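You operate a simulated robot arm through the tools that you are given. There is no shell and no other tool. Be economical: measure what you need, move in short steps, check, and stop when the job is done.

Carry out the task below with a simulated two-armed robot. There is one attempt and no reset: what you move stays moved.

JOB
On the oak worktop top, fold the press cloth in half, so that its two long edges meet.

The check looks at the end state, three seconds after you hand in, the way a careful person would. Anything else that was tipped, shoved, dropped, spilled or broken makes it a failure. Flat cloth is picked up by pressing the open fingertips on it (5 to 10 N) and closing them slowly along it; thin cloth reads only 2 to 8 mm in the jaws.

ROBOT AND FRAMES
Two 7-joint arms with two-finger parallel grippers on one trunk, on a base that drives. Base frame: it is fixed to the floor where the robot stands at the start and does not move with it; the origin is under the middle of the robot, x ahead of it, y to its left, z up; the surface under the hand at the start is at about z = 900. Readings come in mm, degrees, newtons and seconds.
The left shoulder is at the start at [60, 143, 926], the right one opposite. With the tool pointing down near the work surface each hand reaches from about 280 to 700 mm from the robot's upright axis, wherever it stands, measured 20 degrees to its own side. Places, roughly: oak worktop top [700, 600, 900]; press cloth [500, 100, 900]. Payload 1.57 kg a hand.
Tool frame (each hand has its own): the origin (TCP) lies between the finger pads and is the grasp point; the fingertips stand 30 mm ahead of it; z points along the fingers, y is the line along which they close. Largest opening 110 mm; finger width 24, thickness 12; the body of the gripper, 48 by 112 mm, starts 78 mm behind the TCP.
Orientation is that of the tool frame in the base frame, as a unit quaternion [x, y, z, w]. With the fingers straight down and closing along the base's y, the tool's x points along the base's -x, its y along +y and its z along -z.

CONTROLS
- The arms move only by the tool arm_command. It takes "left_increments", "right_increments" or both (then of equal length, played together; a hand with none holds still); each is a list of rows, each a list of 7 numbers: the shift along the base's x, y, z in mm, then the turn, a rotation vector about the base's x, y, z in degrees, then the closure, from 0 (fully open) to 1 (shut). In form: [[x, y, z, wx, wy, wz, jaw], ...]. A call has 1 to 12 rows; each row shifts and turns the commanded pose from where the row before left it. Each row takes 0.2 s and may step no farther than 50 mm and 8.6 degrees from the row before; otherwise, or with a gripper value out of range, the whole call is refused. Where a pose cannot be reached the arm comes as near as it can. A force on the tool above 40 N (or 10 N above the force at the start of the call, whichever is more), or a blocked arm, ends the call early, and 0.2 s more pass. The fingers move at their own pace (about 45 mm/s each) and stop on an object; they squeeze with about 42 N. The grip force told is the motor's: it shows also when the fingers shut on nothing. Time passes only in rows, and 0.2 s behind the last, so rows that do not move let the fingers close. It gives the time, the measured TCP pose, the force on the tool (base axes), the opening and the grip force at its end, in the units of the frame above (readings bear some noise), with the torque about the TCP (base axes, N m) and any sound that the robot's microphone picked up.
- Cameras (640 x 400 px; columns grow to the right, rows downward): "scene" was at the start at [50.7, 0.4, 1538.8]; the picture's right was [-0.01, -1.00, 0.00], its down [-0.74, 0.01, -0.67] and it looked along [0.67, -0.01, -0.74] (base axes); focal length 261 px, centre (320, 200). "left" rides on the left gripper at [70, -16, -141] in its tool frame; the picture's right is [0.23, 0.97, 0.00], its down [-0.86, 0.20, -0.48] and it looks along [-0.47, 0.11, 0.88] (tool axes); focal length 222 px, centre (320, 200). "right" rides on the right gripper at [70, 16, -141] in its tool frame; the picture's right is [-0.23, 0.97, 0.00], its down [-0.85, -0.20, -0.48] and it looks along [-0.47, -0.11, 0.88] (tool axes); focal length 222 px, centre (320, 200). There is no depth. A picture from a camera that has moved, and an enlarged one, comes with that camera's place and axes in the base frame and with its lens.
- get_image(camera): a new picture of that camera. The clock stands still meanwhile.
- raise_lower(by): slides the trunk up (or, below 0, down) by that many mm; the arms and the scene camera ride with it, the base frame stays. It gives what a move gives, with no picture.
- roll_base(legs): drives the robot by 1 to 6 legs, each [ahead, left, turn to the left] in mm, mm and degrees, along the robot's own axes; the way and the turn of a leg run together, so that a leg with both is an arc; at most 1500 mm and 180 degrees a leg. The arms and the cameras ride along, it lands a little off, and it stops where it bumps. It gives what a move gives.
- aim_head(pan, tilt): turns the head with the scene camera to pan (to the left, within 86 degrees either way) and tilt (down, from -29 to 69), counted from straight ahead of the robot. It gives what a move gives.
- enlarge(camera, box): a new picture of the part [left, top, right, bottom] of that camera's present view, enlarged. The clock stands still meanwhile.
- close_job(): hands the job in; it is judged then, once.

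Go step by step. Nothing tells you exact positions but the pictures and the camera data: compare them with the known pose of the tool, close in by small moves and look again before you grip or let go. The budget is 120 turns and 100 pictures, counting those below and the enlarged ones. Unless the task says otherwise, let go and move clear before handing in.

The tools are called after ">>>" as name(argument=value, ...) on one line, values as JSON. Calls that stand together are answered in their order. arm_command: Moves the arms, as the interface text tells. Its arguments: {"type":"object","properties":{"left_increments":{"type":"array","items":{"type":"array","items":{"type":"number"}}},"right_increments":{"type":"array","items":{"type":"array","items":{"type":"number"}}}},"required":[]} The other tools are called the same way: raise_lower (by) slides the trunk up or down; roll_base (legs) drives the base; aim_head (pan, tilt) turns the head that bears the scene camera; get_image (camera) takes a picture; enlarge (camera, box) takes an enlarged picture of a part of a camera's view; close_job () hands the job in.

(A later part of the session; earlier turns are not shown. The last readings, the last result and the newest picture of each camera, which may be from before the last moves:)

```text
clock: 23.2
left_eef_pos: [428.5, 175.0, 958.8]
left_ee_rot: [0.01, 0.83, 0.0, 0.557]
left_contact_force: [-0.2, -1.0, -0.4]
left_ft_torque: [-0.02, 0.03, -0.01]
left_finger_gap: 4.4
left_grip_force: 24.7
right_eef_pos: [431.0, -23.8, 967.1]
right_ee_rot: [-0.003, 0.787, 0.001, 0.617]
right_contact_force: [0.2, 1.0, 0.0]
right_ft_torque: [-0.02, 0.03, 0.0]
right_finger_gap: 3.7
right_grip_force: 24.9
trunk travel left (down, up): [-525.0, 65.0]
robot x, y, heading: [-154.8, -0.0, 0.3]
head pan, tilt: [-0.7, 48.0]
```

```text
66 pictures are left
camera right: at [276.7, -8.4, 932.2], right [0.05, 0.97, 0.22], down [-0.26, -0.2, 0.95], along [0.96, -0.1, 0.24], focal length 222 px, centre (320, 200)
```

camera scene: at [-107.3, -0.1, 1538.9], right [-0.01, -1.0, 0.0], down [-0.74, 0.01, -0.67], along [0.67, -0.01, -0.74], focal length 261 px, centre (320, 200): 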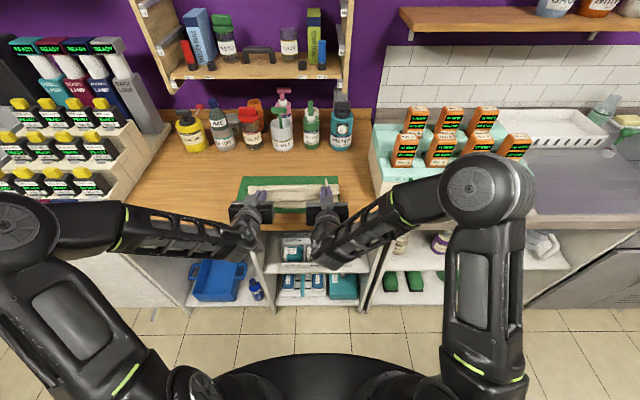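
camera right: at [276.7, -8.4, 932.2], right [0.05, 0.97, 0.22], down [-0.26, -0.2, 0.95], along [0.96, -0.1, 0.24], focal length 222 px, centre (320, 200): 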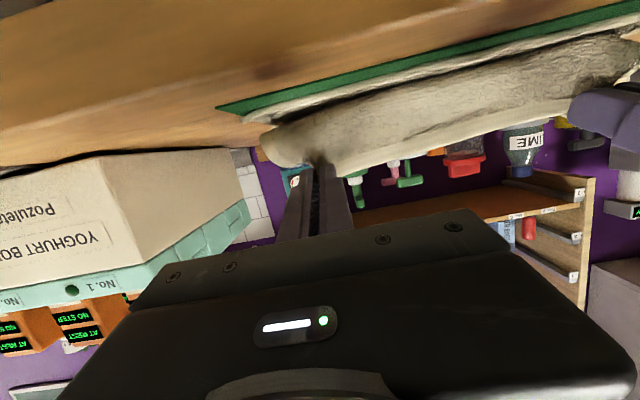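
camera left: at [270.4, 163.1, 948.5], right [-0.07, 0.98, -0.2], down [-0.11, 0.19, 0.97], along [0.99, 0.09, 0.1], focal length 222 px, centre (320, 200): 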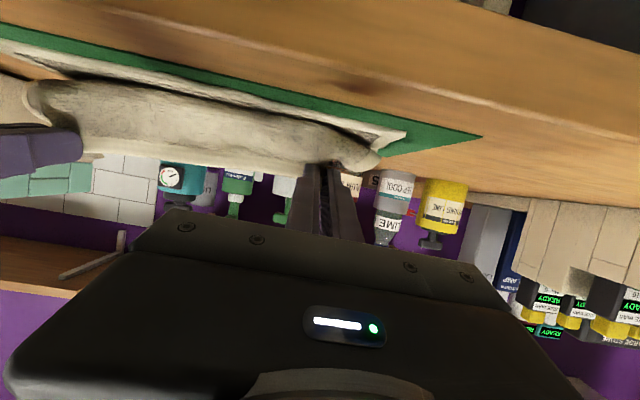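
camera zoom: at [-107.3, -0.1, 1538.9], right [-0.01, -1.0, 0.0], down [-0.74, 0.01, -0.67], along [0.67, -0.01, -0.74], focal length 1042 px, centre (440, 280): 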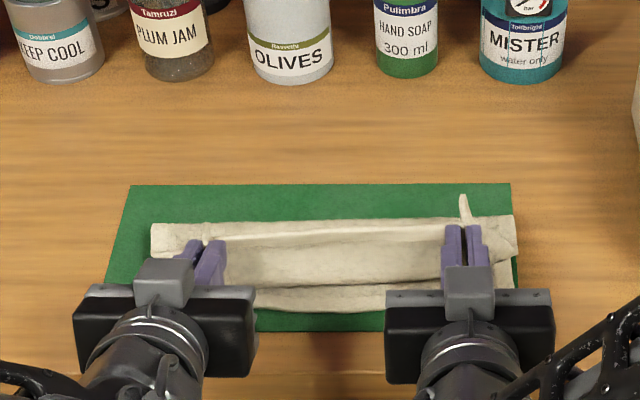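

From here I see the lifted sheet hanging upright from its hem, which points up in the jaws, and the fold is behind it. I spread the hands back to the original spacing and lower until the fingers nearly touch.

>>> arm_command(left_increments=[[2, 3, -8, 0, 0, 0, 1], [2, 3, -8, 0, 0, 0, 1], [2, 3, -6, 0, 0, 0, 1], [2, 2, -4, 0, 0, 0, 1], [0, 0, 0, 0, 0, 0, 1]], right_increments=[[3, -1, -12, 0, 0, 0, 1], [3, -1, -10, 0, 0, 0, 1], [2, -1, -9, 0, 0, 0, 1], [2, -1, -7, 0, 0, 0, 1], [0, 0, 0, 0, 0, 0, 1]])

>>> enlarge(camera="scene", box=[220, 130, 360, 230])

>>> get_image(camera="left")

>>> get_image(camera="right")

```text
clock: 24.4
left_eef_pos: [435.6, 182.6, 939.4]
left_ee_rot: [0.009, 0.831, 0.001, 0.557]
left_contact_force: [0.4, -4.8, -0.1]
left_ft_torque: [-0.1, 0.02, -0.18]
left_finger_gap: 4.8
left_grip_force: 25.1
left hand out of reach, approached as far as the arm can: row 3
right_eef_pos: [443.3, -26.9, 928.5]
right_ee_rot: [-0.003, 0.786, 0.001, 0.618]
right_contact_force: [0.8, 5.2, 6.8]
right_ft_torque: [0.08, -0.19, 0.09]
right_finger_gap: 3.8
right_grip_force: 24.9
trunk travel left (down, up): [-525.0, 65.0]
robot x, y, heading: [-156.4, -2.5, 0.2]
head pan, tilt: [-0.7, 48.0]
```

```text
4.00 times, centred on (290, 180) of scene
camera zoom: at [-106.1, 0.3, 1539.0], right [-0.01, -1.0, 0.0], down [-0.74, 0.01, -0.67], along [0.67, -0.01, -0.74], focal length 1042 px, centre (440, 280)
```

zoom: 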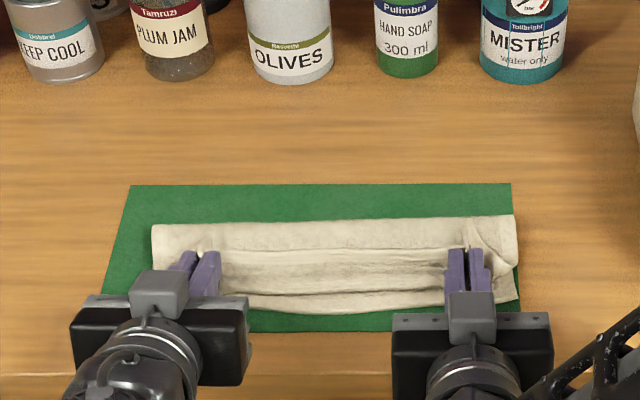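

```text
64 pictures are left
camera left: at [277.3, 171.4, 929.9], right [-0.07, 0.98, -0.2], down [-0.11, 0.19, 0.98], along [0.99, 0.09, 0.1], focal length 222 px, centre (320, 200)
```

left: 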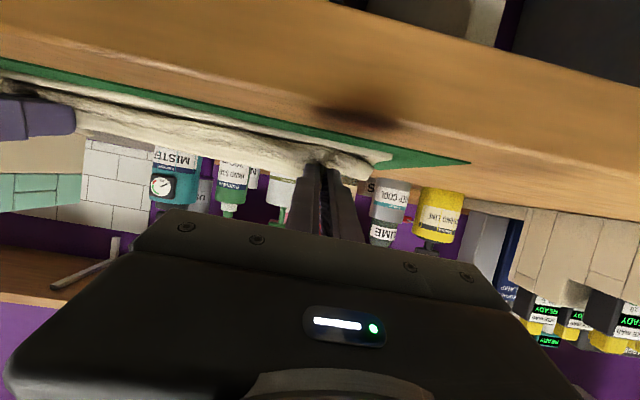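

```text
63 pictures are left
camera right: at [288.6, -11.3, 893.6], right [0.05, 0.97, 0.22], down [-0.26, -0.2, 0.94], along [0.96, -0.1, 0.24], focal length 222 px, centre (320, 200)
```

right: 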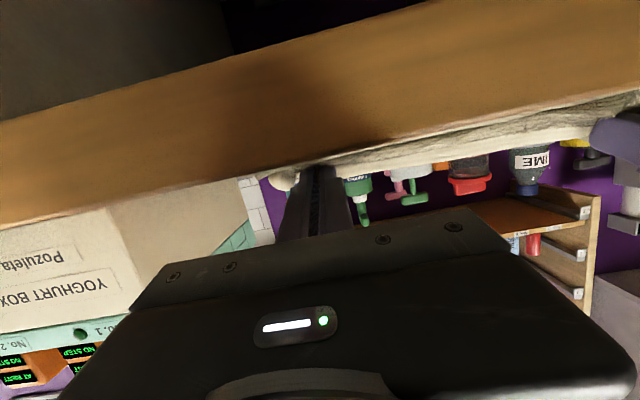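

The sheet now lies over the lower half with its hem standing up in the jaws just inside the near edge. I release gently, opening to about 30 mm, and draw the fingers back toward me.

>>> arm_command(left_increments=[[0, 0, -3, 0, 0, 0, 1], [0, 0, -2, 0, 0, 0, 1], [0, 0, 0, 0, 0, 0, 0.93], [0, 0, 0, 0, 0, 0, 0.86], [0, 0, 0, 0, 0, 0, 0.8], [0, 0, 0, 0, 0, 0, 0.75], [0, 0, 0, 0, 0, 0, 0.75]], right_increments=[[0, 0, 0, 0, 0, 0, 1], [0, 0, 0, 0, 0, 0, 1], [0, 0, 0, 0, 0, 0, 0.93], [0, 0, 0, 0, 0, 0, 0.86], [0, 0, 0, 0, 0, 0, 0.8], [0, 0, 0, 0, 0, 0, 0.75], [0, 0, 0, 0, 0, 0, 0.75]])

>>> enlarge(camera="scene", box=[220, 130, 360, 230])

```text
clock: 26.1
left_eef_pos: [436.0, 184.6, 938.6]
left_ee_rot: [0.01, 0.832, 0.0, 0.555]
left_contact_force: [0.7, -0.1, 0.5]
left_ft_torque: [-0.01, 0.0, 0.03]
left_finger_gap: 27.4
left_grip_force: 0.1
left hand out of reach, approached as far as the arm can: row 1
right_eef_pos: [442.3, -27.6, 927.5]
right_ee_rot: [-0.003, 0.787, 0.0, 0.617]
right_contact_force: [0.1, -0.4, 4.4]
right_ft_torque: [0.01, -0.09, 0.02]
right_finger_gap: 23.6
right_grip_force: 0.0
trunk travel left (down, up): [-525.0, 65.0]
robot x, y, heading: [-155.2, -2.2, 0.2]
head pan, tilt: [-0.7, 48.0]
```

```text
4.00 times, centred on (290, 180) of scene
camera zoom: at [-106.0, -0.1, 1538.8], right [-0.01, -1.0, 0.0], down [-0.74, 0.01, -0.67], along [0.67, -0.01, -0.74], focal length 1042 px, centre (440, 280)
```

zoom: 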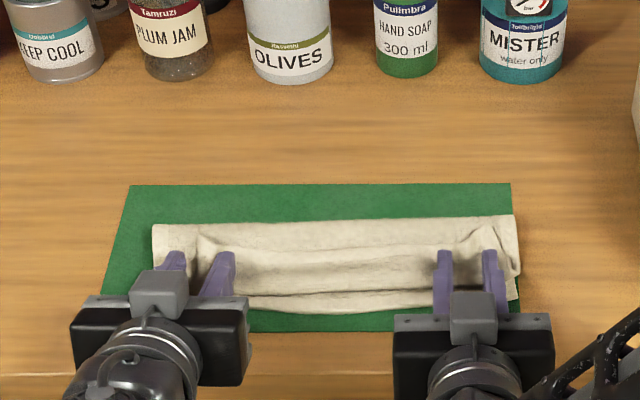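

The grip is released. I draw both hands straight back with the base.

>>> roll_base(legs=[[-90, 0, 0]])

>>> get_image(camera="scene")

>>> enlarge(camera="scene", box=[230, 110, 350, 200])

```text
clock: 27.2
left_eef_pos: [342.2, 182.7, 939.5]
left_ee_rot: [0.01, 0.831, 0.001, 0.556]
left_contact_force: [0.2, -0.2, 1.0]
left_ft_torque: [0.02, 0.0, -0.02]
left_finger_gap: 27.3
left_grip_force: 0.1
right_eef_pos: [350.8, -27.4, 928.8]
right_ee_rot: [-0.002, 0.787, 0.0, 0.617]
right_contact_force: [1.0, 0.1, 3.5]
right_ft_torque: [0.0, -0.07, 0.0]
right_finger_gap: 26.6
right_grip_force: 0.1
trunk travel left (down, up): [-525.0, 65.0]
robot x, y, heading: [-248.6, -1.7, 0.2]
head pan, tilt: [-0.7, 48.0]
```

```text
61 pictures are left
camera scene: at [-199.0, -0.5, 1538.9], right [-0.01, -1.0, 0.0], down [-0.74, 0.01, -0.67], along [0.67, -0.01, -0.74], focal length 261 px, centre (320, 200)
```

scene: 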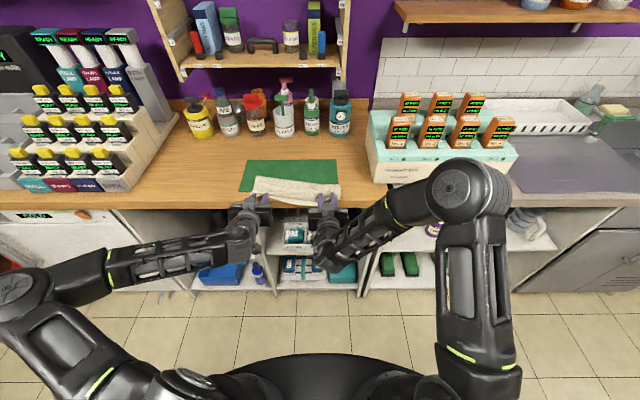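

```text
4.44 times, centred on (290, 155) of scene
camera zoom: at [-199.0, -0.5, 1538.9], right [-0.01, -1.0, 0.0], down [-0.74, 0.01, -0.67], along [0.67, -0.01, -0.74], focal length 1158 px, centre (453, 400)
```

zoom: 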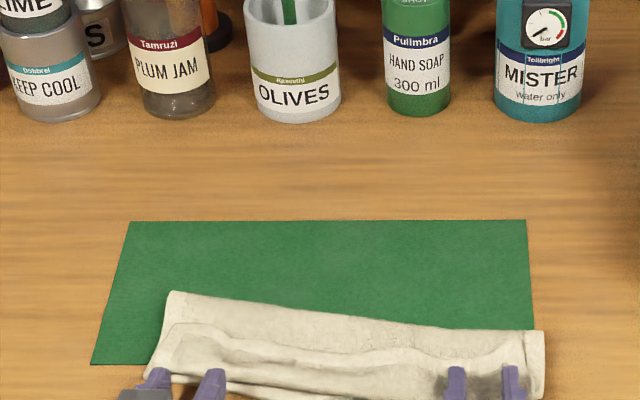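

The fingers dragged the whole cloth toward me (the mat has not moved). Before moving anything, I look closely with the wrist cameras.

>>> get_image(camera="left")

>>> get_image(camera="right")

>>> enlarge(camera="scene", box=[230, 160, 350, 235])

```text
59 pictures are left
camera left: at [184.7, 170.9, 930.0], right [-0.07, 0.98, -0.2], down [-0.11, 0.19, 0.98], along [0.99, 0.09, 0.1], focal length 222 px, centre (320, 200)
```

left: 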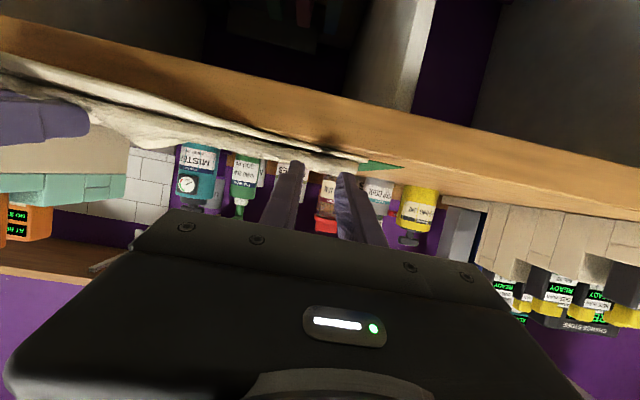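

```text
58 pictures are left
camera right: at [195.9, -12.5, 893.3], right [0.05, 0.97, 0.22], down [-0.26, -0.2, 0.95], along [0.96, -0.1, 0.24], focal length 222 px, centre (320, 200)
```

right: 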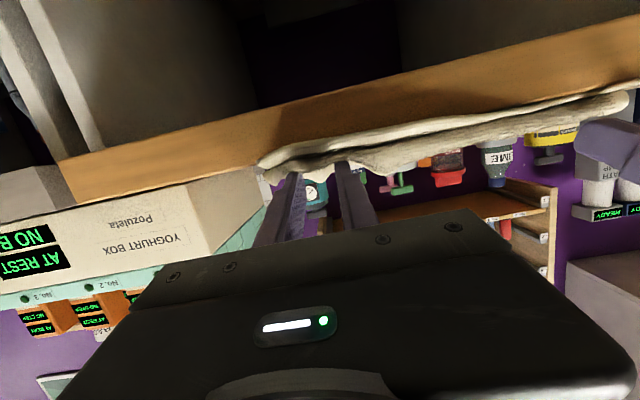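

```text
5.33 times, centred on (290, 198) of scene
camera zoom: at [-199.0, -0.5, 1538.9], right [-0.01, -1.0, 0.0], down [-0.74, 0.01, -0.67], along [0.67, -0.01, -0.74], focal length 1390 px, centre (480, 213)
```

zoom: 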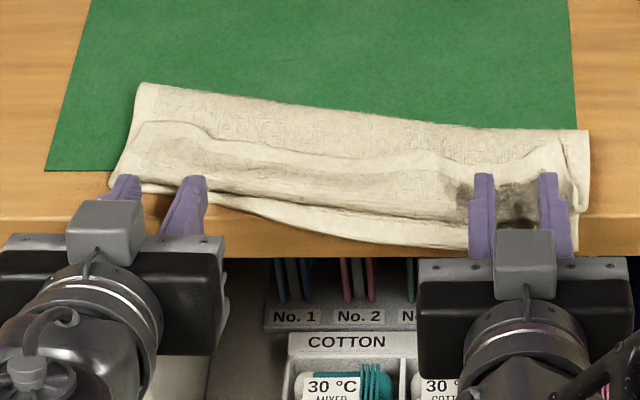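

The fingers lie on top of the cloth, and its lower near edge now hangs slightly over the counter's front on the right. I lift both hands straight up and clear.

>>> arm_command(left_increments=[[0, 0, 8, 0, 0, 0, 0.75], [0, 0, 12, 0, 0, 0, 0.75], [0, 0, 20, 0, 0, 0, 0.75], [0, 0, 25, 0, 0, 0, 0.75], [0, 0, 25, 0, 0, 0, 0.75]], right_increments=[[0, 0, 8, 0, 0, 0, 0.75], [0, 0, 12, 0, 0, 0, 0.75], [0, 0, 20, 0, 0, 0, 0.75], [0, 0, 25, 0, 0, 0, 0.75], [0, 0, 25, 0, 0, 0, 0.75]])

>>> enlarge(camera="scene", box=[220, 140, 360, 230])

```text
clock: 28.4
left_eef_pos: [343.9, 182.0, 1028.5]
left_ee_rot: [0.01, 0.831, 0.0, 0.556]
left_contact_force: [-0.5, -0.3, 0.0]
left_ft_torque: [-0.01, -0.02, 0.0]
left_finger_gap: 27.5
left_grip_force: 0.0
right_eef_pos: [350.1, -27.4, 1019.6]
right_ee_rot: [-0.003, 0.788, 0.0, 0.616]
right_contact_force: [-0.1, -0.4, 0.7]
right_ft_torque: [-0.02, 0.04, -0.01]
right_finger_gap: 27.5
right_grip_force: 0.1
trunk travel left (down, up): [-525.0, 65.0]
robot x, y, heading: [-248.4, 1.9, 0.3]
head pan, tilt: [-0.7, 48.0]
```

```text
4.44 times, centred on (290, 185) of scene
camera zoom: at [-198.2, -0.6, 1538.8], right [-0.01, -1.0, 0.0], down [-0.74, 0.01, -0.67], along [0.67, -0.01, -0.74], focal length 1158 px, centre (453, 267)
```

zoom: 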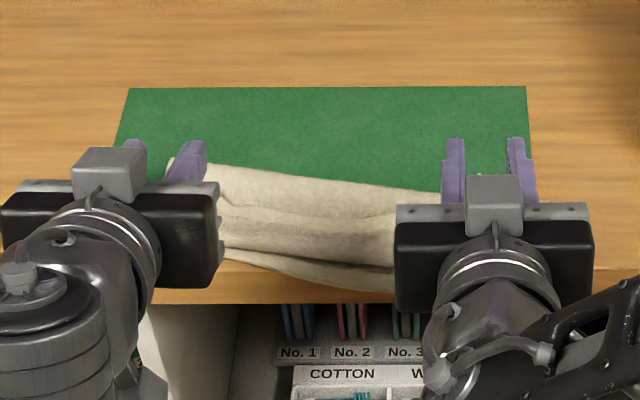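

I bring the hands back to pointing straight down, raised and out of the view.

>>> arm_command(left_increments=[[0, 10, 12, 0, 0, 0, 0.75], [0, 10, 12, 0, 7.5, 0, 0.75], [0, 10, 12, 0, 7.5, 0, 0.75], [0, 10, 12, 0, 7.5, 0, 0.75], [0, 10, 12, 0, 7.5, 0, 0.75], [0, 10, 8, 0, 7.5, 0, 0.75], [0, 10, 5, 0, 7.5, 0, 0.75], [0, 10, 5, 0, 7.5, 0, 0.75], [0, 10, 5, 0, 7.5, 0, 0.75], [0, 10, 5, 0, 7.5, 0, 0.75], [0, 0, 0, 0, 0, 0, 0.75]], right_increments=[[0, -10, 12, 0, 0, 0, 0.75], [0, -10, 12, 0, 8.4, 0, 0.75], [0, -10, 12, 0, 8.4, 0, 0.75], [0, -10, 12, 0, 8.4, 0, 0.75], [0, -10, 12, 0, 8.4, 0, 0.75], [0, -10, 8, 0, 8.4, 0, 0.75], [0, -10, 5, 0, 8.4, 0, 0.75], [0, -10, 5, 0, 8.4, 0, 0.75], [0, -10, 5, 0, 8.4, 0, 0.75], [0, -10, 5, 0, 8.4, 0, 0.75], [0, 0, 0, 0, 0, 0, 0.75]])

>>> get_image(camera="scene")

>>> enlarge(camera="scene", box=[230, 145, 350, 220])

>>> get_image(camera="right")

>>> get_image(camera="left")

```text
clock: 30.8
left_eef_pos: [337.4, 253.3, 1083.9]
left_ee_rot: [0.028, 0.999, 0.002, 0.045]
left_contact_force: [-0.4, -0.1, -0.7]
left_ft_torque: [-0.02, -0.01, 0.01]
left_finger_gap: 27.5
left_grip_force: 0.0
left hand out of reach, approached as far as the arm can: row 9, 10
right_eef_pos: [349.3, -117.7, 1092.6]
right_ee_rot: [-0.004, 0.998, 0.0, 0.055]
right_contact_force: [-0.1, 0.0, -0.5]
right_ft_torque: [-0.04, -0.01, 0.02]
right_finger_gap: 27.4
right_grip_force: 0.1
right hand out of reach, approached as far as the arm can: row 10
trunk travel left (down, up): [-525.0, 65.0]
robot x, y, heading: [-248.6, 0.4, 0.3]
head pan, tilt: [-0.7, 48.0]
```

```text
55 pictures are left
camera scene: at [-197.5, 0.4, 1538.9], right [-0.01, -1.0, 0.0], down [-0.74, 0.01, -0.67], along [0.67, -0.01, -0.74], focal length 261 px, centre (320, 200)
```

scene: 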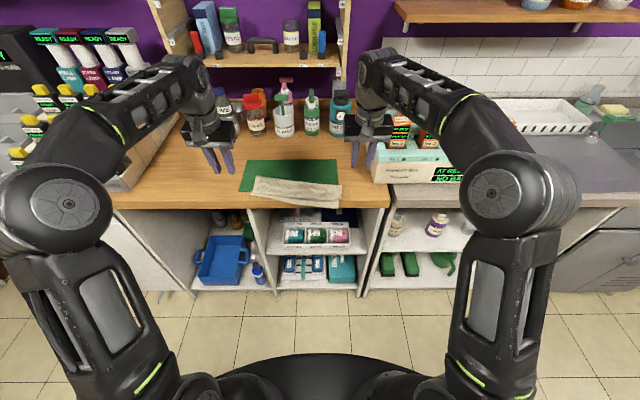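

```text
5.33 times, centred on (290, 182) of scene
camera zoom: at [-197.5, 0.4, 1538.9], right [-0.01, -1.0, 0.0], down [-0.74, 0.01, -0.67], along [0.67, -0.01, -0.74], focal length 1390 px, centre (480, 293)
```

zoom: 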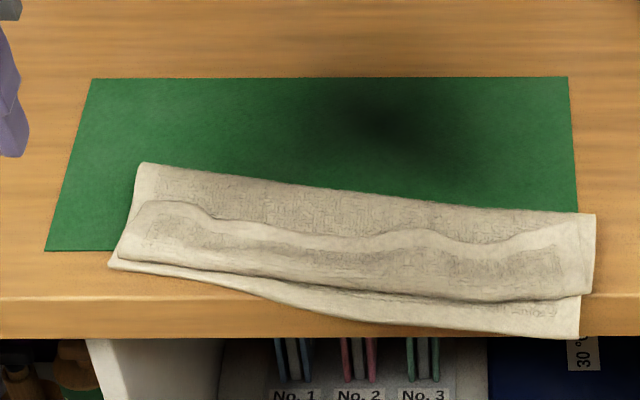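

```text
53 pictures are left
camera right: at [263.8, -101.4, 1223.6], right [0.22, 0.98, 0.02], down [0.8, -0.19, 0.57], along [0.56, -0.1, -0.82], focal length 222 px, centre (320, 200)
```

right: 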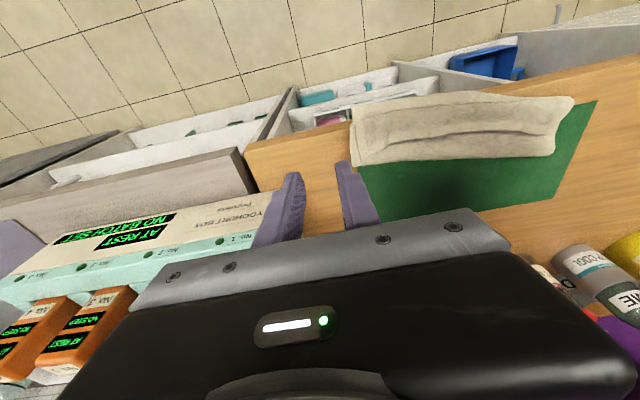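

```text
52 pictures are left
camera left: at [253.4, 242.7, 1219.1], right [-0.17, 0.98, -0.01], down [0.82, 0.15, 0.55], along [0.55, 0.09, -0.83], focal length 222 px, centre (320, 200)
```

left: 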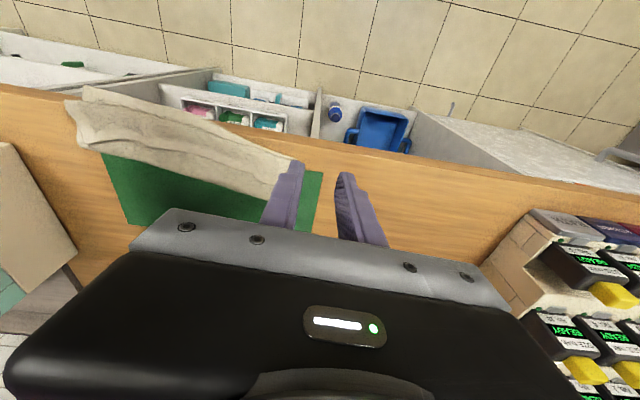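

The fold is in place, but the top hem is curled back by about 50 mm and the cloth has slid to the counter edge. I'll re-grip that hem, pull the cloth out flat again over its old place and redo the fold with the base centred on it, so both hands can tilt fully. First I square up the hands and reposition the base.

>>> arm_command(left_increments=[[10, -25, 0, 0, 2, 1, 0.6], [10, -25, 0, 0, 2, 1, 0.6], [10, -25, 0, 0, 1, 1.2, 0.6], [10, -25, 0, 0, 0, 0, 0.6], [10, -25, 0, 0, 0, 0, 0.6], [0, -22, 0, 0, 0, 0, 0.6], [0, 0, 0, 0, 0, 0, 0.6]], right_increments=[[10, 0, 0, 0, 2, 0, 0.6], [10, 0, 0, 0, 2, 0, 0.6], [10, 0, 0, 0, 2, 0, 0.6], [10, 0, 0, 0, 0.3, 0, 0.6], [0, 0, 0, 0, 0, 0, 0.6], [0, 0, 0, 0, 0, 0, 0.6], [0, 0, 0, 0, 0, 0, 0.6]])

>>> roll_base(legs=[[0, 80, 0], [90, 0, 0]])

>>> get_image(camera="left")

>>> get_image(camera="right")

```text
clock: 32.4
left_eef_pos: [350.5, 216.2, 1078.8]
left_ee_rot: [0.015, 1.0, 0.004, 0.027]
left_contact_force: [0.5, -0.3, -0.6]
left_ft_torque: [0.0, -0.01, 0.01]
left_finger_gap: 44.0
left_grip_force: 0.0
left hand out of reach, approached as far as the arm can: row 1, 2, 3, 4, 5, 6
right_eef_pos: [349.0, -118.5, 1089.7]
right_ee_rot: [-0.004, 0.998, 0.0, 0.056]
right_contact_force: [-0.3, -0.3, -0.5]
right_ft_torque: [0.02, -0.03, 0.0]
right_finger_gap: 43.8
right_grip_force: 0.1
right hand out of reach, approached as far as the arm can: row 1, 2, 3, 4
trunk travel left (down, up): [-525.0, 65.0]
robot x, y, heading: [-247.5, 0.8, 0.3]
head pan, tilt: [-0.7, 48.0]
```

```text
clock: 34.1
left_eef_pos: [441.4, 294.5, 1078.3]
left_ee_rot: [0.017, 1.0, 0.004, 0.026]
left_contact_force: [0.0, -0.3, -0.5]
left_ft_torque: [0.0, 0.08, 0.0]
left_finger_gap: 44.0
left_grip_force: 0.1
right_eef_pos: [439.2, -39.1, 1090.5]
right_ee_rot: [-0.001, 0.999, 0.0, 0.055]
right_contact_force: [0.2, 0.4, -0.8]
right_ft_torque: [-0.03, 0.01, 0.01]
right_finger_gap: 43.8
right_grip_force: 0.0
trunk travel left (down, up): [-525.0, 65.0]
robot x, y, heading: [-157.9, 80.3, -0.0]
head pan, tilt: [-0.7, 48.0]
```

```text
51 pictures are left
camera left: at [364.2, 281.6, 1216.9], right [-0.19, 0.98, 0.0], down [0.84, 0.17, 0.52], along [0.51, 0.1, -0.85], focal length 222 px, centre (320, 200)
```

left: 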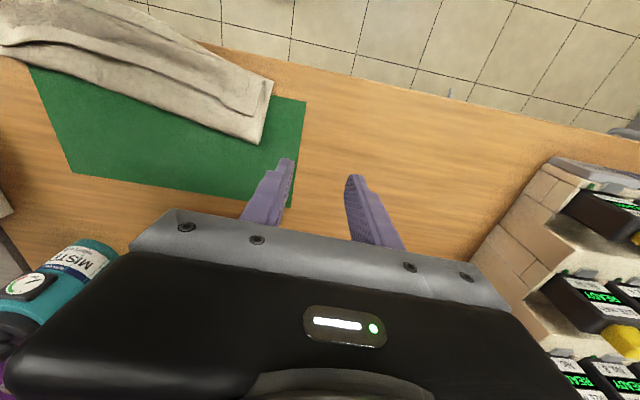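

```text
50 pictures are left
camera right: at [354.7, -22.7, 1222.5], right [0.22, 0.97, 0.02], down [0.8, -0.2, 0.57], along [0.56, -0.11, -0.82], focal length 222 px, centre (320, 200)
```

right: 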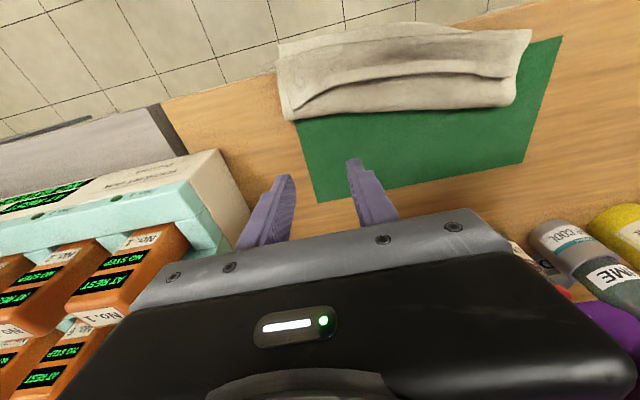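

I lower both hands toward the curled hem, which I take to be at x about 436 on the left and 413 on the right, and look again.

>>> arm_command(left_increments=[[0, -27, -20, 0, 1, 1, 0.6], [0, -27, -20, 0, 1, 1, 0.6], [0, -27, -30, 0, 1, 0, 0.6], [0, -27, -30, 0, 0, 0, 0.6], [0, 0, -10, 0, 0, 0, 0.6], [0, 0, 0, 0, 0, 0, 0.6]], right_increments=[[-5, 2, -25, 0, 2, 0, 0.6], [-5, 0, -25, 0, 2, 0, 0.6], [-5, 0, -30, 0, 2, 0, 0.6], [-5, 0, -30, 0, 0.3, 0, 0.6], [0, 0, -10, 0, 0, 0, 0.6], [0, 0, 0, 0, 0, 0, 0.6]])

>>> get_image(camera="left")

>>> get_image(camera="right")

```text
clock: 35.5
left_eef_pos: [442.4, 186.0, 967.7]
left_ee_rot: [0.0, 1.0, 0.004, 0.0]
left_contact_force: [-0.3, -0.8, -0.6]
left_ft_torque: [0.03, -0.03, -0.07]
left_finger_gap: 43.9
left_grip_force: 0.1
right_eef_pos: [418.7, -37.1, 971.7]
right_ee_rot: [-0.002, 1.0, 0.0, 0.0]
right_contact_force: [-0.1, -1.2, -0.1]
right_ft_torque: [0.0, -0.02, 0.0]
right_finger_gap: 44.0
right_grip_force: 0.0
trunk travel left (down, up): [-525.0, 65.0]
robot x, y, heading: [-157.6, 77.4, 0.3]
head pan, tilt: [-0.7, 48.0]
```

```text
49 pictures are left
camera left: at [371.9, 170.3, 1109.6], right [-0.23, 0.97, 0.01], down [0.85, 0.2, 0.48], along [0.47, 0.12, -0.88], focal length 222 px, centre (320, 200)
```

left: 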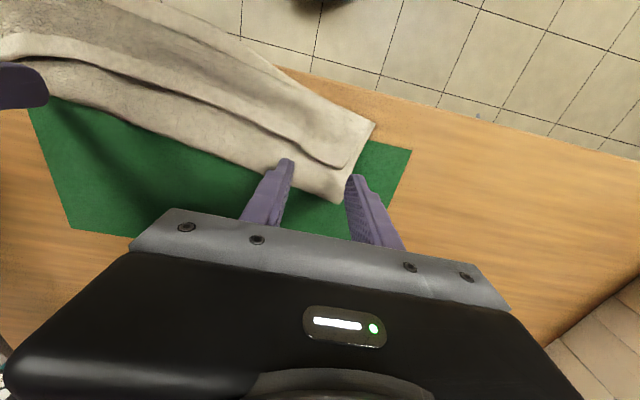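

```text
48 pictures are left
camera right: at [348.3, -21.8, 1112.3], right [0.22, 0.97, 0.0], down [0.86, -0.2, 0.48], along [0.47, -0.11, -0.88], focal length 222 px, centre (320, 200)
```

right: 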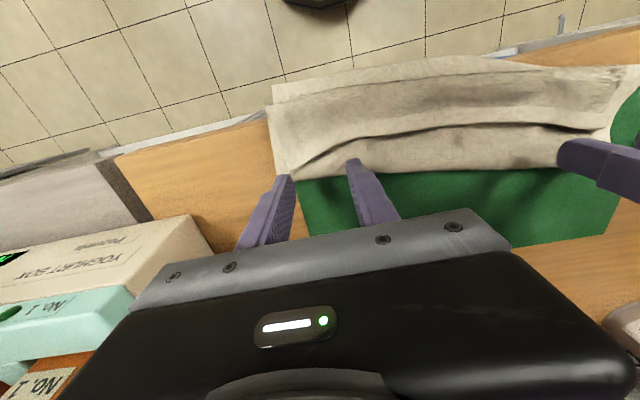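

>>> enlarge(camera="left", box=[220, 80, 420, 220])

>>> enlarge(camera="right", box=[240, 60, 460, 210])

```text
2.86 times, centred on (320, 150) of left
camera zoom: at [371.9, 170.3, 1109.6], right [-0.23, 0.97, 0.01], down [0.85, 0.2, 0.48], along [0.47, 0.12, -0.88], focal length 635 px, centre (320, 343)
```

zoom: 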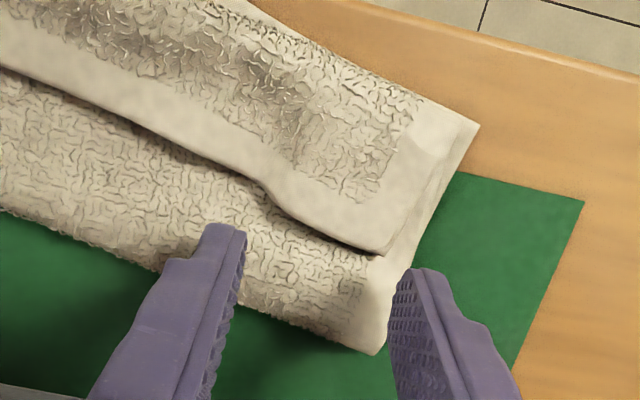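

```text
2.67 times, centred on (350, 135) of right
camera zoom: at [348.3, -21.8, 1112.3], right [0.22, 0.97, 0.0], down [0.86, -0.2, 0.48], along [0.47, -0.11, -0.88], focal length 592 px, centre (240, 373)
```

zoom: 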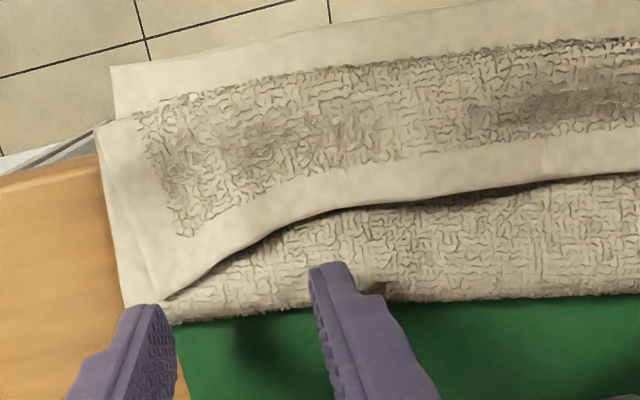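

The picture is clear: the hem flap lies on top with its corners at about (441, 210) and (421, -65). I position both hands just inside the flap's edge and lower gently.

>>> arm_command(left_increments=[[-9, 0, -8, 0, 0, 0, 0.6], [-8, 0, -8, 0, 0, 0, 0.6], [0, 0, -6, 0, 0, 0, 0.6], [0, 0, -3, 0, 0, 0, 0.6], [0, 0, 0, 0, 0, 0, 0.6]], right_increments=[[-10, 3, -10, 0, 0, 0, 0.6], [-9, 2, -9, 0, 0, 0, 0.6], [0, 0, -7, 0, 0, 0, 0.6], [0, 0, -3, 0, 0, 0, 0.6], [0, 0, 0, 0, 0, 0, 0.6]])

```text
clock: 36.7
left_eef_pos: [424.6, 185.8, 943.7]
left_ee_rot: [0.0, 1.0, 0.005, 0.0]
left_contact_force: [0.4, -0.7, 0.3]
left_ft_torque: [-0.01, 0.01, -0.01]
left_finger_gap: 44.1
left_grip_force: 0.0
right_eef_pos: [400.4, -32.2, 943.2]
right_ee_rot: [-0.001, 1.0, 0.0, 0.001]
right_contact_force: [-0.5, 0.1, 2.0]
right_ft_torque: [0.03, 0.0, -0.03]
right_finger_gap: 43.6
right_grip_force: 0.0
trunk travel left (down, up): [-525.0, 65.0]
robot x, y, heading: [-159.9, 79.1, 0.2]
head pan, tilt: [-0.7, 48.0]
```

>>> arm_command(left_increments=[[0, 0, -2, 0, 0, 0, 0.6], [0, 0, -2, 0, 0, 0, 0.6], [0, 0, 0, 0, 0, 0, 0.6]], right_increments=[[0, 0, -1.5, 0, 0, 0, 0.6], [0, 0, -1.5, 0, 0, 0, 0.6], [0, 0, 0, 0, 0, 0, 0.6]])

```text
clock: 37.5
left_eef_pos: [425.2, 186.9, 938.9]
left_ee_rot: [0.0, 1.0, 0.003, 0.001]
left_contact_force: [-0.1, -0.5, 3.4]
left_ft_torque: [-0.08, 0.05, 0.0]
left_finger_gap: 44.1
left_grip_force: 0.2
right_eef_pos: [399.1, -32.4, 941.0]
right_ee_rot: [-0.002, 1.0, 0.0, 0.001]
right_contact_force: [1.1, 0.7, 3.8]
right_ft_torque: [0.02, -0.06, -0.03]
right_finger_gap: 43.8
right_grip_force: 0.2
trunk travel left (down, up): [-525.0, 65.0]
robot x, y, heading: [-161.3, 80.2, -0.2]
head pan, tilt: [-0.7, 48.0]
```

Contact is light (about 4 N). I press 1 mm more and close slowly along the cloth.

>>> arm_command(left_increments=[[0, 0, -1, 0, 0, 0, 0.6], [0, 0, 0, 0, 0, 0, 0.64], [0, 0, 0, 0, 0, 0, 0.68], [0, 0, 0, 0, 0, 0, 0.72], [0, 0, 0, 0, 0, 0, 0.76], [0, 0, 0, 0, 0, 0, 0.8], [0, 0, 0, 0, 0, 0, 0.84], [0, 0, 0, 0, 0, 0, 0.88], [0, 0, 0, 0, 0, 0, 0.92], [0, 0, 0, 0, 0, 0, 0.96], [0, 0, 0, 0, 0, 0, 1], [0, 0, 0, 0, 0, 0, 1]], right_increments=[[0, 0, -1, 0, 0, 0, 0.6], [0, 0, 0, 0, 0, 0, 0.64], [0, 0, 0, 0, 0, 0, 0.68], [0, 0, 0, 0, 0, 0, 0.72], [0, 0, 0, 0, 0, 0, 0.76], [0, 0, 0, 0, 0, 0, 0.8], [0, 0, 0, 0, 0, 0, 0.84], [0, 0, 0, 0, 0, 0, 0.88], [0, 0, 0, 0, 0, 0, 0.92], [0, 0, 0, 0, 0, 0, 0.96], [0, 0, 0, 0, 0, 0, 1], [0, 0, 0, 0, 0, 0, 1]])

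>>> get_image(camera="left")

>>> get_image(camera="right")

```text
clock: 40.1
left_eef_pos: [423.1, 186.3, 939.1]
left_ee_rot: [0.001, 1.0, 0.003, 0.002]
left_contact_force: [-2.0, -11.8, 5.7]
left_ft_torque: [-0.44, 0.1, 0.03]
left_finger_gap: 7.8
left_grip_force: 27.3
right_eef_pos: [399.3, -31.0, 938.7]
right_ee_rot: [-0.002, 1.0, 0.001, 0.001]
right_contact_force: [1.5, 12.5, 9.3]
right_ft_torque: [0.4, -0.04, -0.15]
right_finger_gap: 10.2
right_grip_force: 28.1
trunk travel left (down, up): [-525.0, 65.0]
robot x, y, heading: [-156.9, 80.4, 0.3]
head pan, tilt: [-0.7, 48.0]
```

```text
45 pictures are left
camera left: at [352.9, 170.7, 1082.1], right [-0.23, 0.97, 0.01], down [0.85, 0.2, 0.48], along [0.47, 0.11, -0.88], focal length 222 px, centre (320, 200)
```

left: 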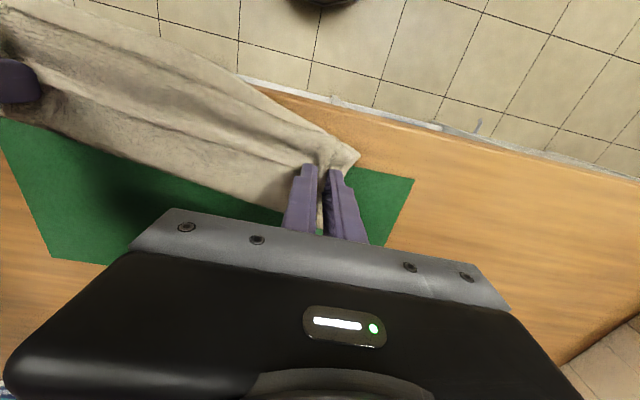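

```text
44 pictures are left
camera right: at [328.4, -15.5, 1079.4], right [0.22, 0.97, 0.0], down [0.85, -0.2, 0.48], along [0.47, -0.1, -0.88], focal length 222 px, centre (320, 200)
```

right: 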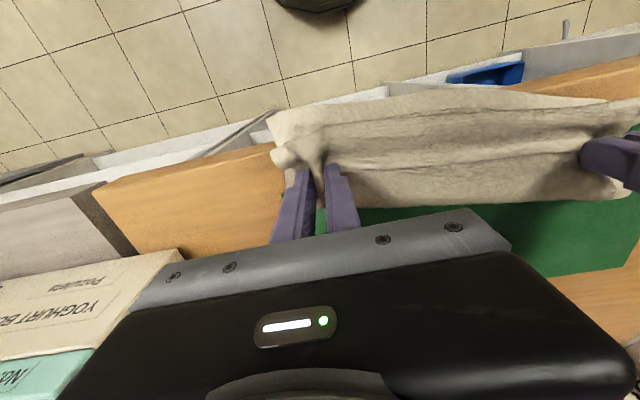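

The gaps are 8 and 10 mm, so a second layer may be caught. I lift a little and look.

>>> arm_command(left_increments=[[0, 0, 10, 0, 0, 0, 1], [0, 0, 12, 0, 0, 0, 1], [2, 0, 14, 0, 0, 0, 1], [4, 0, 14, 0, 0, 0, 1], [0, 0, 0, 0, 0, 0, 1]], right_increments=[[0, 0, 10, 0, 0, 0, 1], [0, 0, 12, 0, 0, 0, 1], [2, 0, 14, 0, 0, 0, 1], [4, 0, 14, 0, 0, 0, 1], [0, 0, 0, 0, 0, 0, 1]])

>>> get_image(camera="left")

>>> get_image(camera="right")

>>> enlarge(camera="scene", box=[260, 130, 400, 230])

```text
clock: 41.3
left_eef_pos: [430.0, 187.7, 988.9]
left_ee_rot: [0.0, 1.0, 0.003, 0.001]
left_contact_force: [-1.8, -14.2, -1.2]
left_ft_torque: [-0.45, 0.06, 0.05]
left_finger_gap: 7.8
left_grip_force: 26.7
right_eef_pos: [405.2, -32.7, 988.1]
right_ee_rot: [-0.003, 1.0, 0.0, 0.0]
right_contact_force: [1.7, 14.8, 0.0]
right_ft_torque: [0.45, -0.05, -0.16]
right_finger_gap: 9.9
right_grip_force: 28.8
trunk travel left (down, up): [-525.0, 65.0]
robot x, y, heading: [-155.4, 80.7, 0.2]
head pan, tilt: [-0.7, 48.0]
```

```text
43 pictures are left
camera left: at [359.3, 171.3, 1132.3], right [-0.23, 0.97, 0.01], down [0.85, 0.2, 0.48], along [0.47, 0.11, -0.88], focal length 222 px, centre (320, 200)
```

left: 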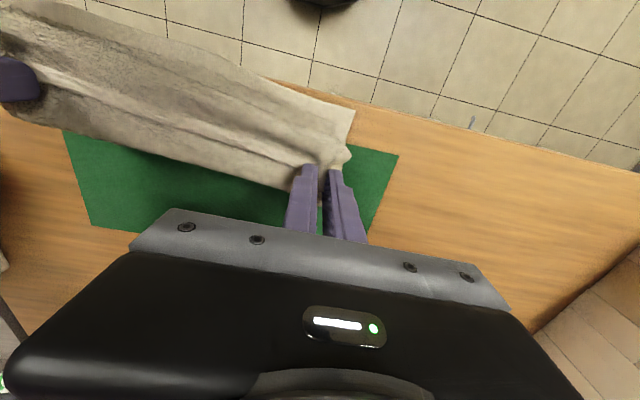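

```text
42 pictures are left
camera right: at [334.6, -16.0, 1128.4], right [0.22, 0.97, 0.0], down [0.86, -0.2, 0.48], along [0.47, -0.11, -0.88], focal length 222 px, centre (320, 200)
```

right: 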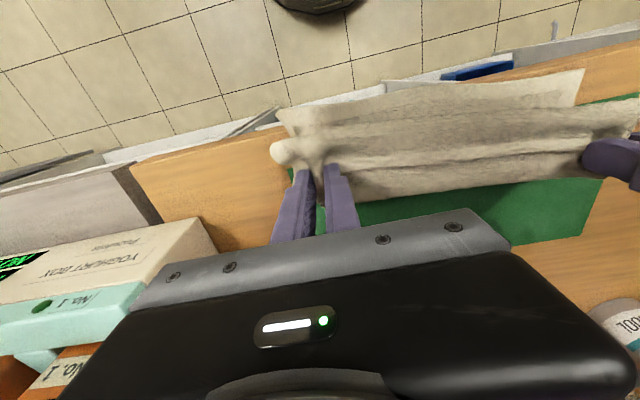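

```text
4.00 times, centred on (330, 180) of scene
camera zoom: at [-107.7, 80.3, 1538.8], right [-0.01, -1.0, 0.0], down [-0.74, 0.01, -0.67], along [0.67, -0.01, -0.74], focal length 1042 px, centre (280, 280)
```

zoom: 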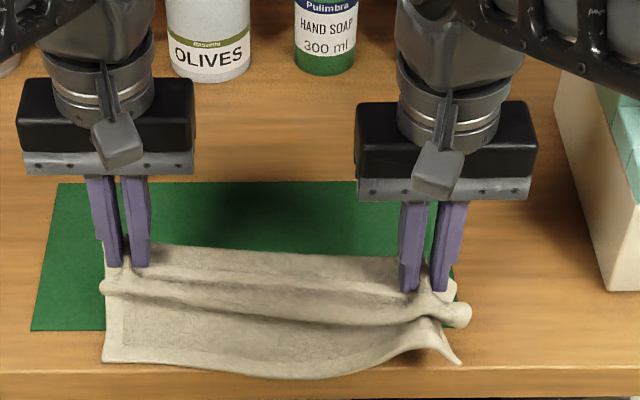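

Both hands caught more than one layer. I'll use that to carry the whole cloth back onto the worktop and square it up, then set it down and peel the hem with a lighter touch.

>>> arm_command(left_increments=[[0, 0, 10, 0, 0, 0, 1], [0, 0, 10, 0, 0, 0, 1], [0, 0, 0, 0, 0, 0, 1]], right_increments=[[12, 0, 10, 0, 0, 0, 1], [12, 0, 10, 0, 0, 0, 1], [0, 0, 0, 0, 0, 0, 1]])

>>> roll_base(legs=[[85, 0, 0]])

>>> enlarge(camera="scene", box=[250, 150, 410, 260])

```text
clock: 42.1
left_eef_pos: [430.9, 186.7, 1010.6]
left_ee_rot: [0.0, 1.0, 0.003, 0.0]
left_contact_force: [0.1, -13.1, -0.9]
left_ft_torque: [-0.38, 0.04, 0.07]
left_finger_gap: 7.3
left_grip_force: 26.7
right_eef_pos: [427.8, -32.3, 1009.4]
right_ee_rot: [-0.002, 1.0, 0.0, 0.0]
right_contact_force: [-0.1, 12.4, 0.4]
right_ft_torque: [0.46, 0.01, -0.1]
right_finger_gap: 9.8
right_grip_force: 27.8
trunk travel left (down, up): [-525.0, 65.0]
robot x, y, heading: [-158.0, 77.9, 0.1]
head pan, tilt: [-0.7, 48.0]
```

```text
clock: 43.2
left_eef_pos: [514.6, 185.3, 1008.5]
left_ee_rot: [0.002, 1.0, 0.004, 0.001]
left_contact_force: [0.5, -11.2, -0.4]
left_ft_torque: [-0.39, 0.05, 0.03]
left_finger_gap: 7.7
left_grip_force: 26.5
right_eef_pos: [512.5, -33.9, 1006.6]
right_ee_rot: [-0.001, 1.0, 0.001, 0.0]
right_contact_force: [0.5, 10.4, 0.0]
right_ft_torque: [0.4, -0.01, -0.06]
right_finger_gap: 9.8
right_grip_force: 27.9
trunk travel left (down, up): [-525.0, 65.0]
robot x, y, heading: [-77.0, 78.0, -0.0]
head pan, tilt: [-0.7, 48.0]
```

```text
3.64 times, centred on (330, 205) of scene
camera zoom: at [-22.4, 80.3, 1538.7], right [-0.01, -1.0, 0.0], down [-0.74, 0.01, -0.67], along [0.67, -0.01, -0.74], focal length 948 px, centre (284, 182)
```

zoom: 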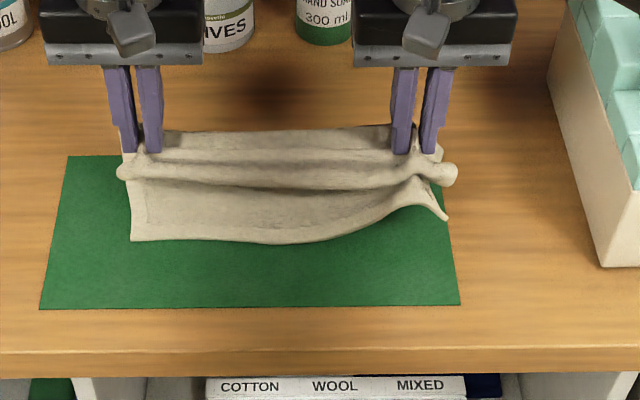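

The cloth is carried clear over the mat. I lower it while moving slightly forward so the lower layer trails flat, then release and lift straight up.

>>> arm_command(left_increments=[[3, 0, -12, 0, 0, 0, 1], [3, 0, -12, 0, 0, 0, 1], [3, 0, -12, 0, 0, 0, 1], [3, 0, -12, 0, 0, 0, 1], [3, 0, -12, 0, 0, 0, 1], [0, 0, -4, 0, 0, 0, 1], [0, 0, 0, 0, 0, 0, 1]], right_increments=[[3, 0, -12, 0, 0, 0, 1], [3, 0, -12, 0, 0, 0, 1], [3, 0, -12, 0, 0, 0, 1], [3, 0, -12, 0, 0, 0, 1], [3, 0, -12, 0, 0, 0, 1], [0, 0, -3, 0, 0, 0, 1], [0, 0, 0, 0, 0, 0, 1]])

>>> arm_command(left_increments=[[0, 0, 0, 0, 0, 0, 0.9], [0, 0, 0, 0, 0, 0, 0.8], [0, 0, 0, 0, 0, 0, 0.7], [0, 0, 0, 0, 0, 0, 0.6], [0, 0, 4, 0, 0, 0, 0.6], [0, 0, 8, 0, 0, 0, 0.6], [0, 0, 15, 0, 0, 0, 0.6], [0, 0, 20, 0, 0, 0, 0.6], [0, 0, 20, 0, 0, 0, 0.6], [0, 0, 0, 0, 0, 0, 0.6]], right_increments=[[0, 0, 0, 0, 0, 0, 0.9], [0, 0, 0, 0, 0, 0, 0.8], [0, 0, 0, 0, 0, 0, 0.7], [0, 0, 0, 0, 0, 0, 0.6], [0, 0, 4, 0, 0, 0, 0.6], [0, 0, 8, 0, 0, 0, 0.6], [0, 0, 15, 0, 0, 0, 0.6], [0, 0, 20, 0, 0, 0, 0.6], [0, 0, 20, 0, 0, 0, 0.6], [0, 0, 0, 0, 0, 0, 0.6]])

>>> enlarge(camera="scene", box=[250, 150, 410, 260])

>>> get_image(camera="left")

>>> get_image(camera="right")

```text
clock: 44.8
left_eef_pos: [530.4, 182.8, 944.9]
left_ee_rot: [0.002, 1.0, 0.003, 0.0]
left_contact_force: [-0.6, -9.6, 0.3]
left_ft_torque: [-0.28, 0.01, 0.06]
left_finger_gap: 7.0
left_grip_force: 26.1
right_eef_pos: [526.7, -34.3, 944.8]
right_ee_rot: [0.0, 1.0, 0.001, 0.0]
right_contact_force: [0.9, 9.6, 0.5]
right_ft_torque: [0.34, -0.02, -0.06]
right_finger_gap: 10.2
right_grip_force: 27.9
trunk travel left (down, up): [-525.0, 65.0]
robot x, y, heading: [-75.1, 82.2, -0.2]
head pan, tilt: [-0.7, 48.0]
```

```text
clock: 47.0
left_eef_pos: [529.2, 185.8, 1013.3]
left_ee_rot: [0.002, 1.0, 0.004, 0.001]
left_contact_force: [0.4, 1.3, 0.3]
left_ft_torque: [0.01, 0.0, -0.01]
left_finger_gap: 43.7
left_grip_force: 0.1
right_eef_pos: [526.4, -34.3, 1010.0]
right_ee_rot: [-0.002, 1.0, 0.001, 0.0]
right_contact_force: [0.3, 0.0, 0.2]
right_ft_torque: [0.0, 0.01, 0.0]
right_finger_gap: 44.1
right_grip_force: 0.2
trunk travel left (down, up): [-525.0, 65.0]
robot x, y, heading: [-76.5, 74.6, -0.2]
head pan, tilt: [-0.7, 48.0]
```

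```text
3.64 times, centred on (330, 205) of scene
camera zoom: at [-24.0, 80.2, 1538.8], right [-0.01, -1.0, 0.0], down [-0.74, 0.01, -0.67], along [0.67, -0.01, -0.74], focal length 948 px, centre (284, 182)
```

zoom: 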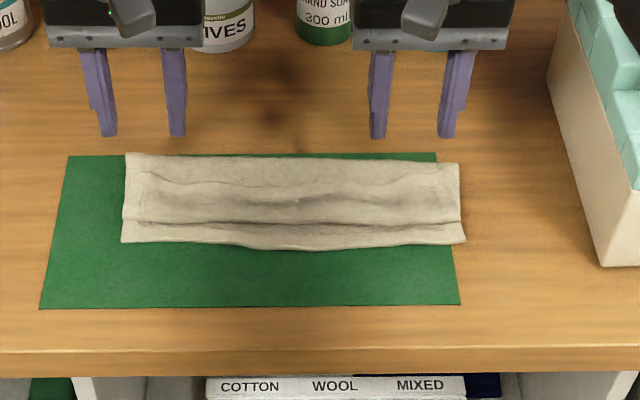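

```text
38 pictures are left
camera left: at [458.5, 170.5, 1156.0], right [-0.22, 0.97, 0.01], down [0.86, 0.19, 0.48], along [0.47, 0.11, -0.88], focal length 222 px, centre (320, 200)
```

left: 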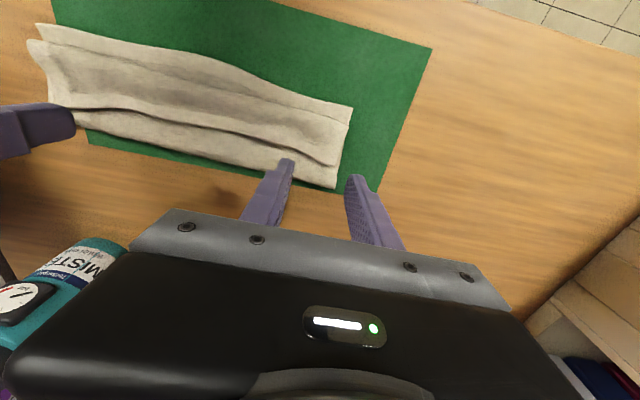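

```text
37 pictures are left
camera right: at [456.7, -17.6, 1151.2], right [0.23, 0.97, 0.0], down [0.86, -0.2, 0.48], along [0.47, -0.11, -0.88], focal length 222 px, centre (320, 200)
```

right: 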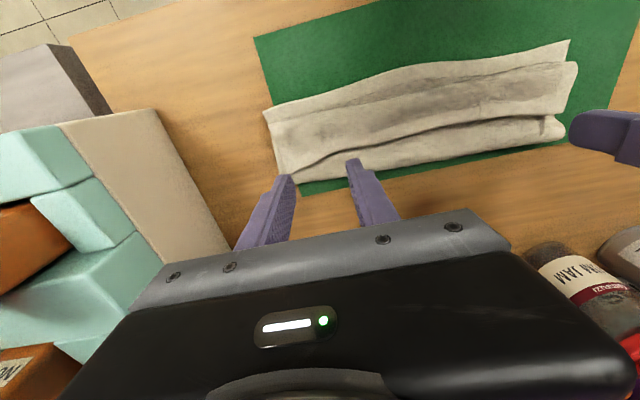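

The cloth is now neatly square on the mat, with its lower edge near x=482, the fold at about 585 and the hem flap on top at about 549. I measure the flap's corners for a lighter, single-layer pinch.

>>> enlarge(camera="left", box=[200, 60, 400, 200])

>>> enlarge(camera="right", box=[240, 70, 440, 210])

```text
2.86 times, centred on (300, 130) of left
camera zoom: at [458.5, 170.5, 1156.0], right [-0.22, 0.97, 0.01], down [0.86, 0.19, 0.48], along [0.47, 0.11, -0.88], focal length 635 px, centre (377, 400)
```

zoom: 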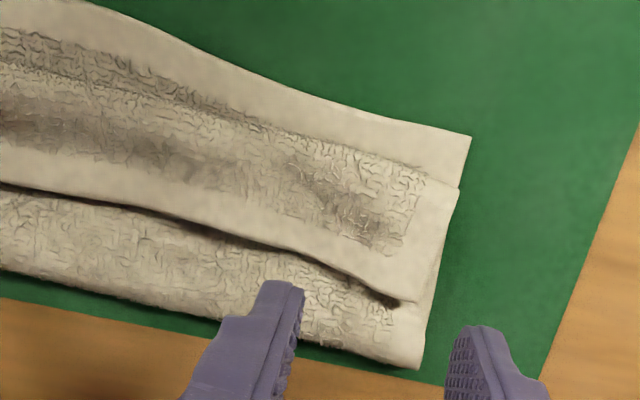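

```text
2.86 times, centred on (340, 140) of right
camera zoom: at [456.7, -17.6, 1151.2], right [0.23, 0.97, 0.0], down [0.86, -0.2, 0.48], along [0.47, -0.11, -0.88], focal length 635 px, centre (263, 371)
```

zoom: 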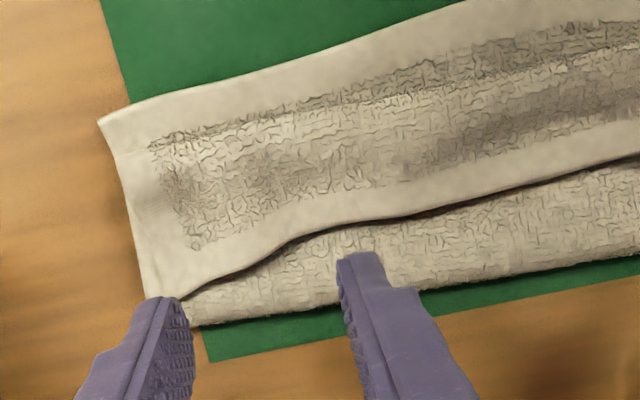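

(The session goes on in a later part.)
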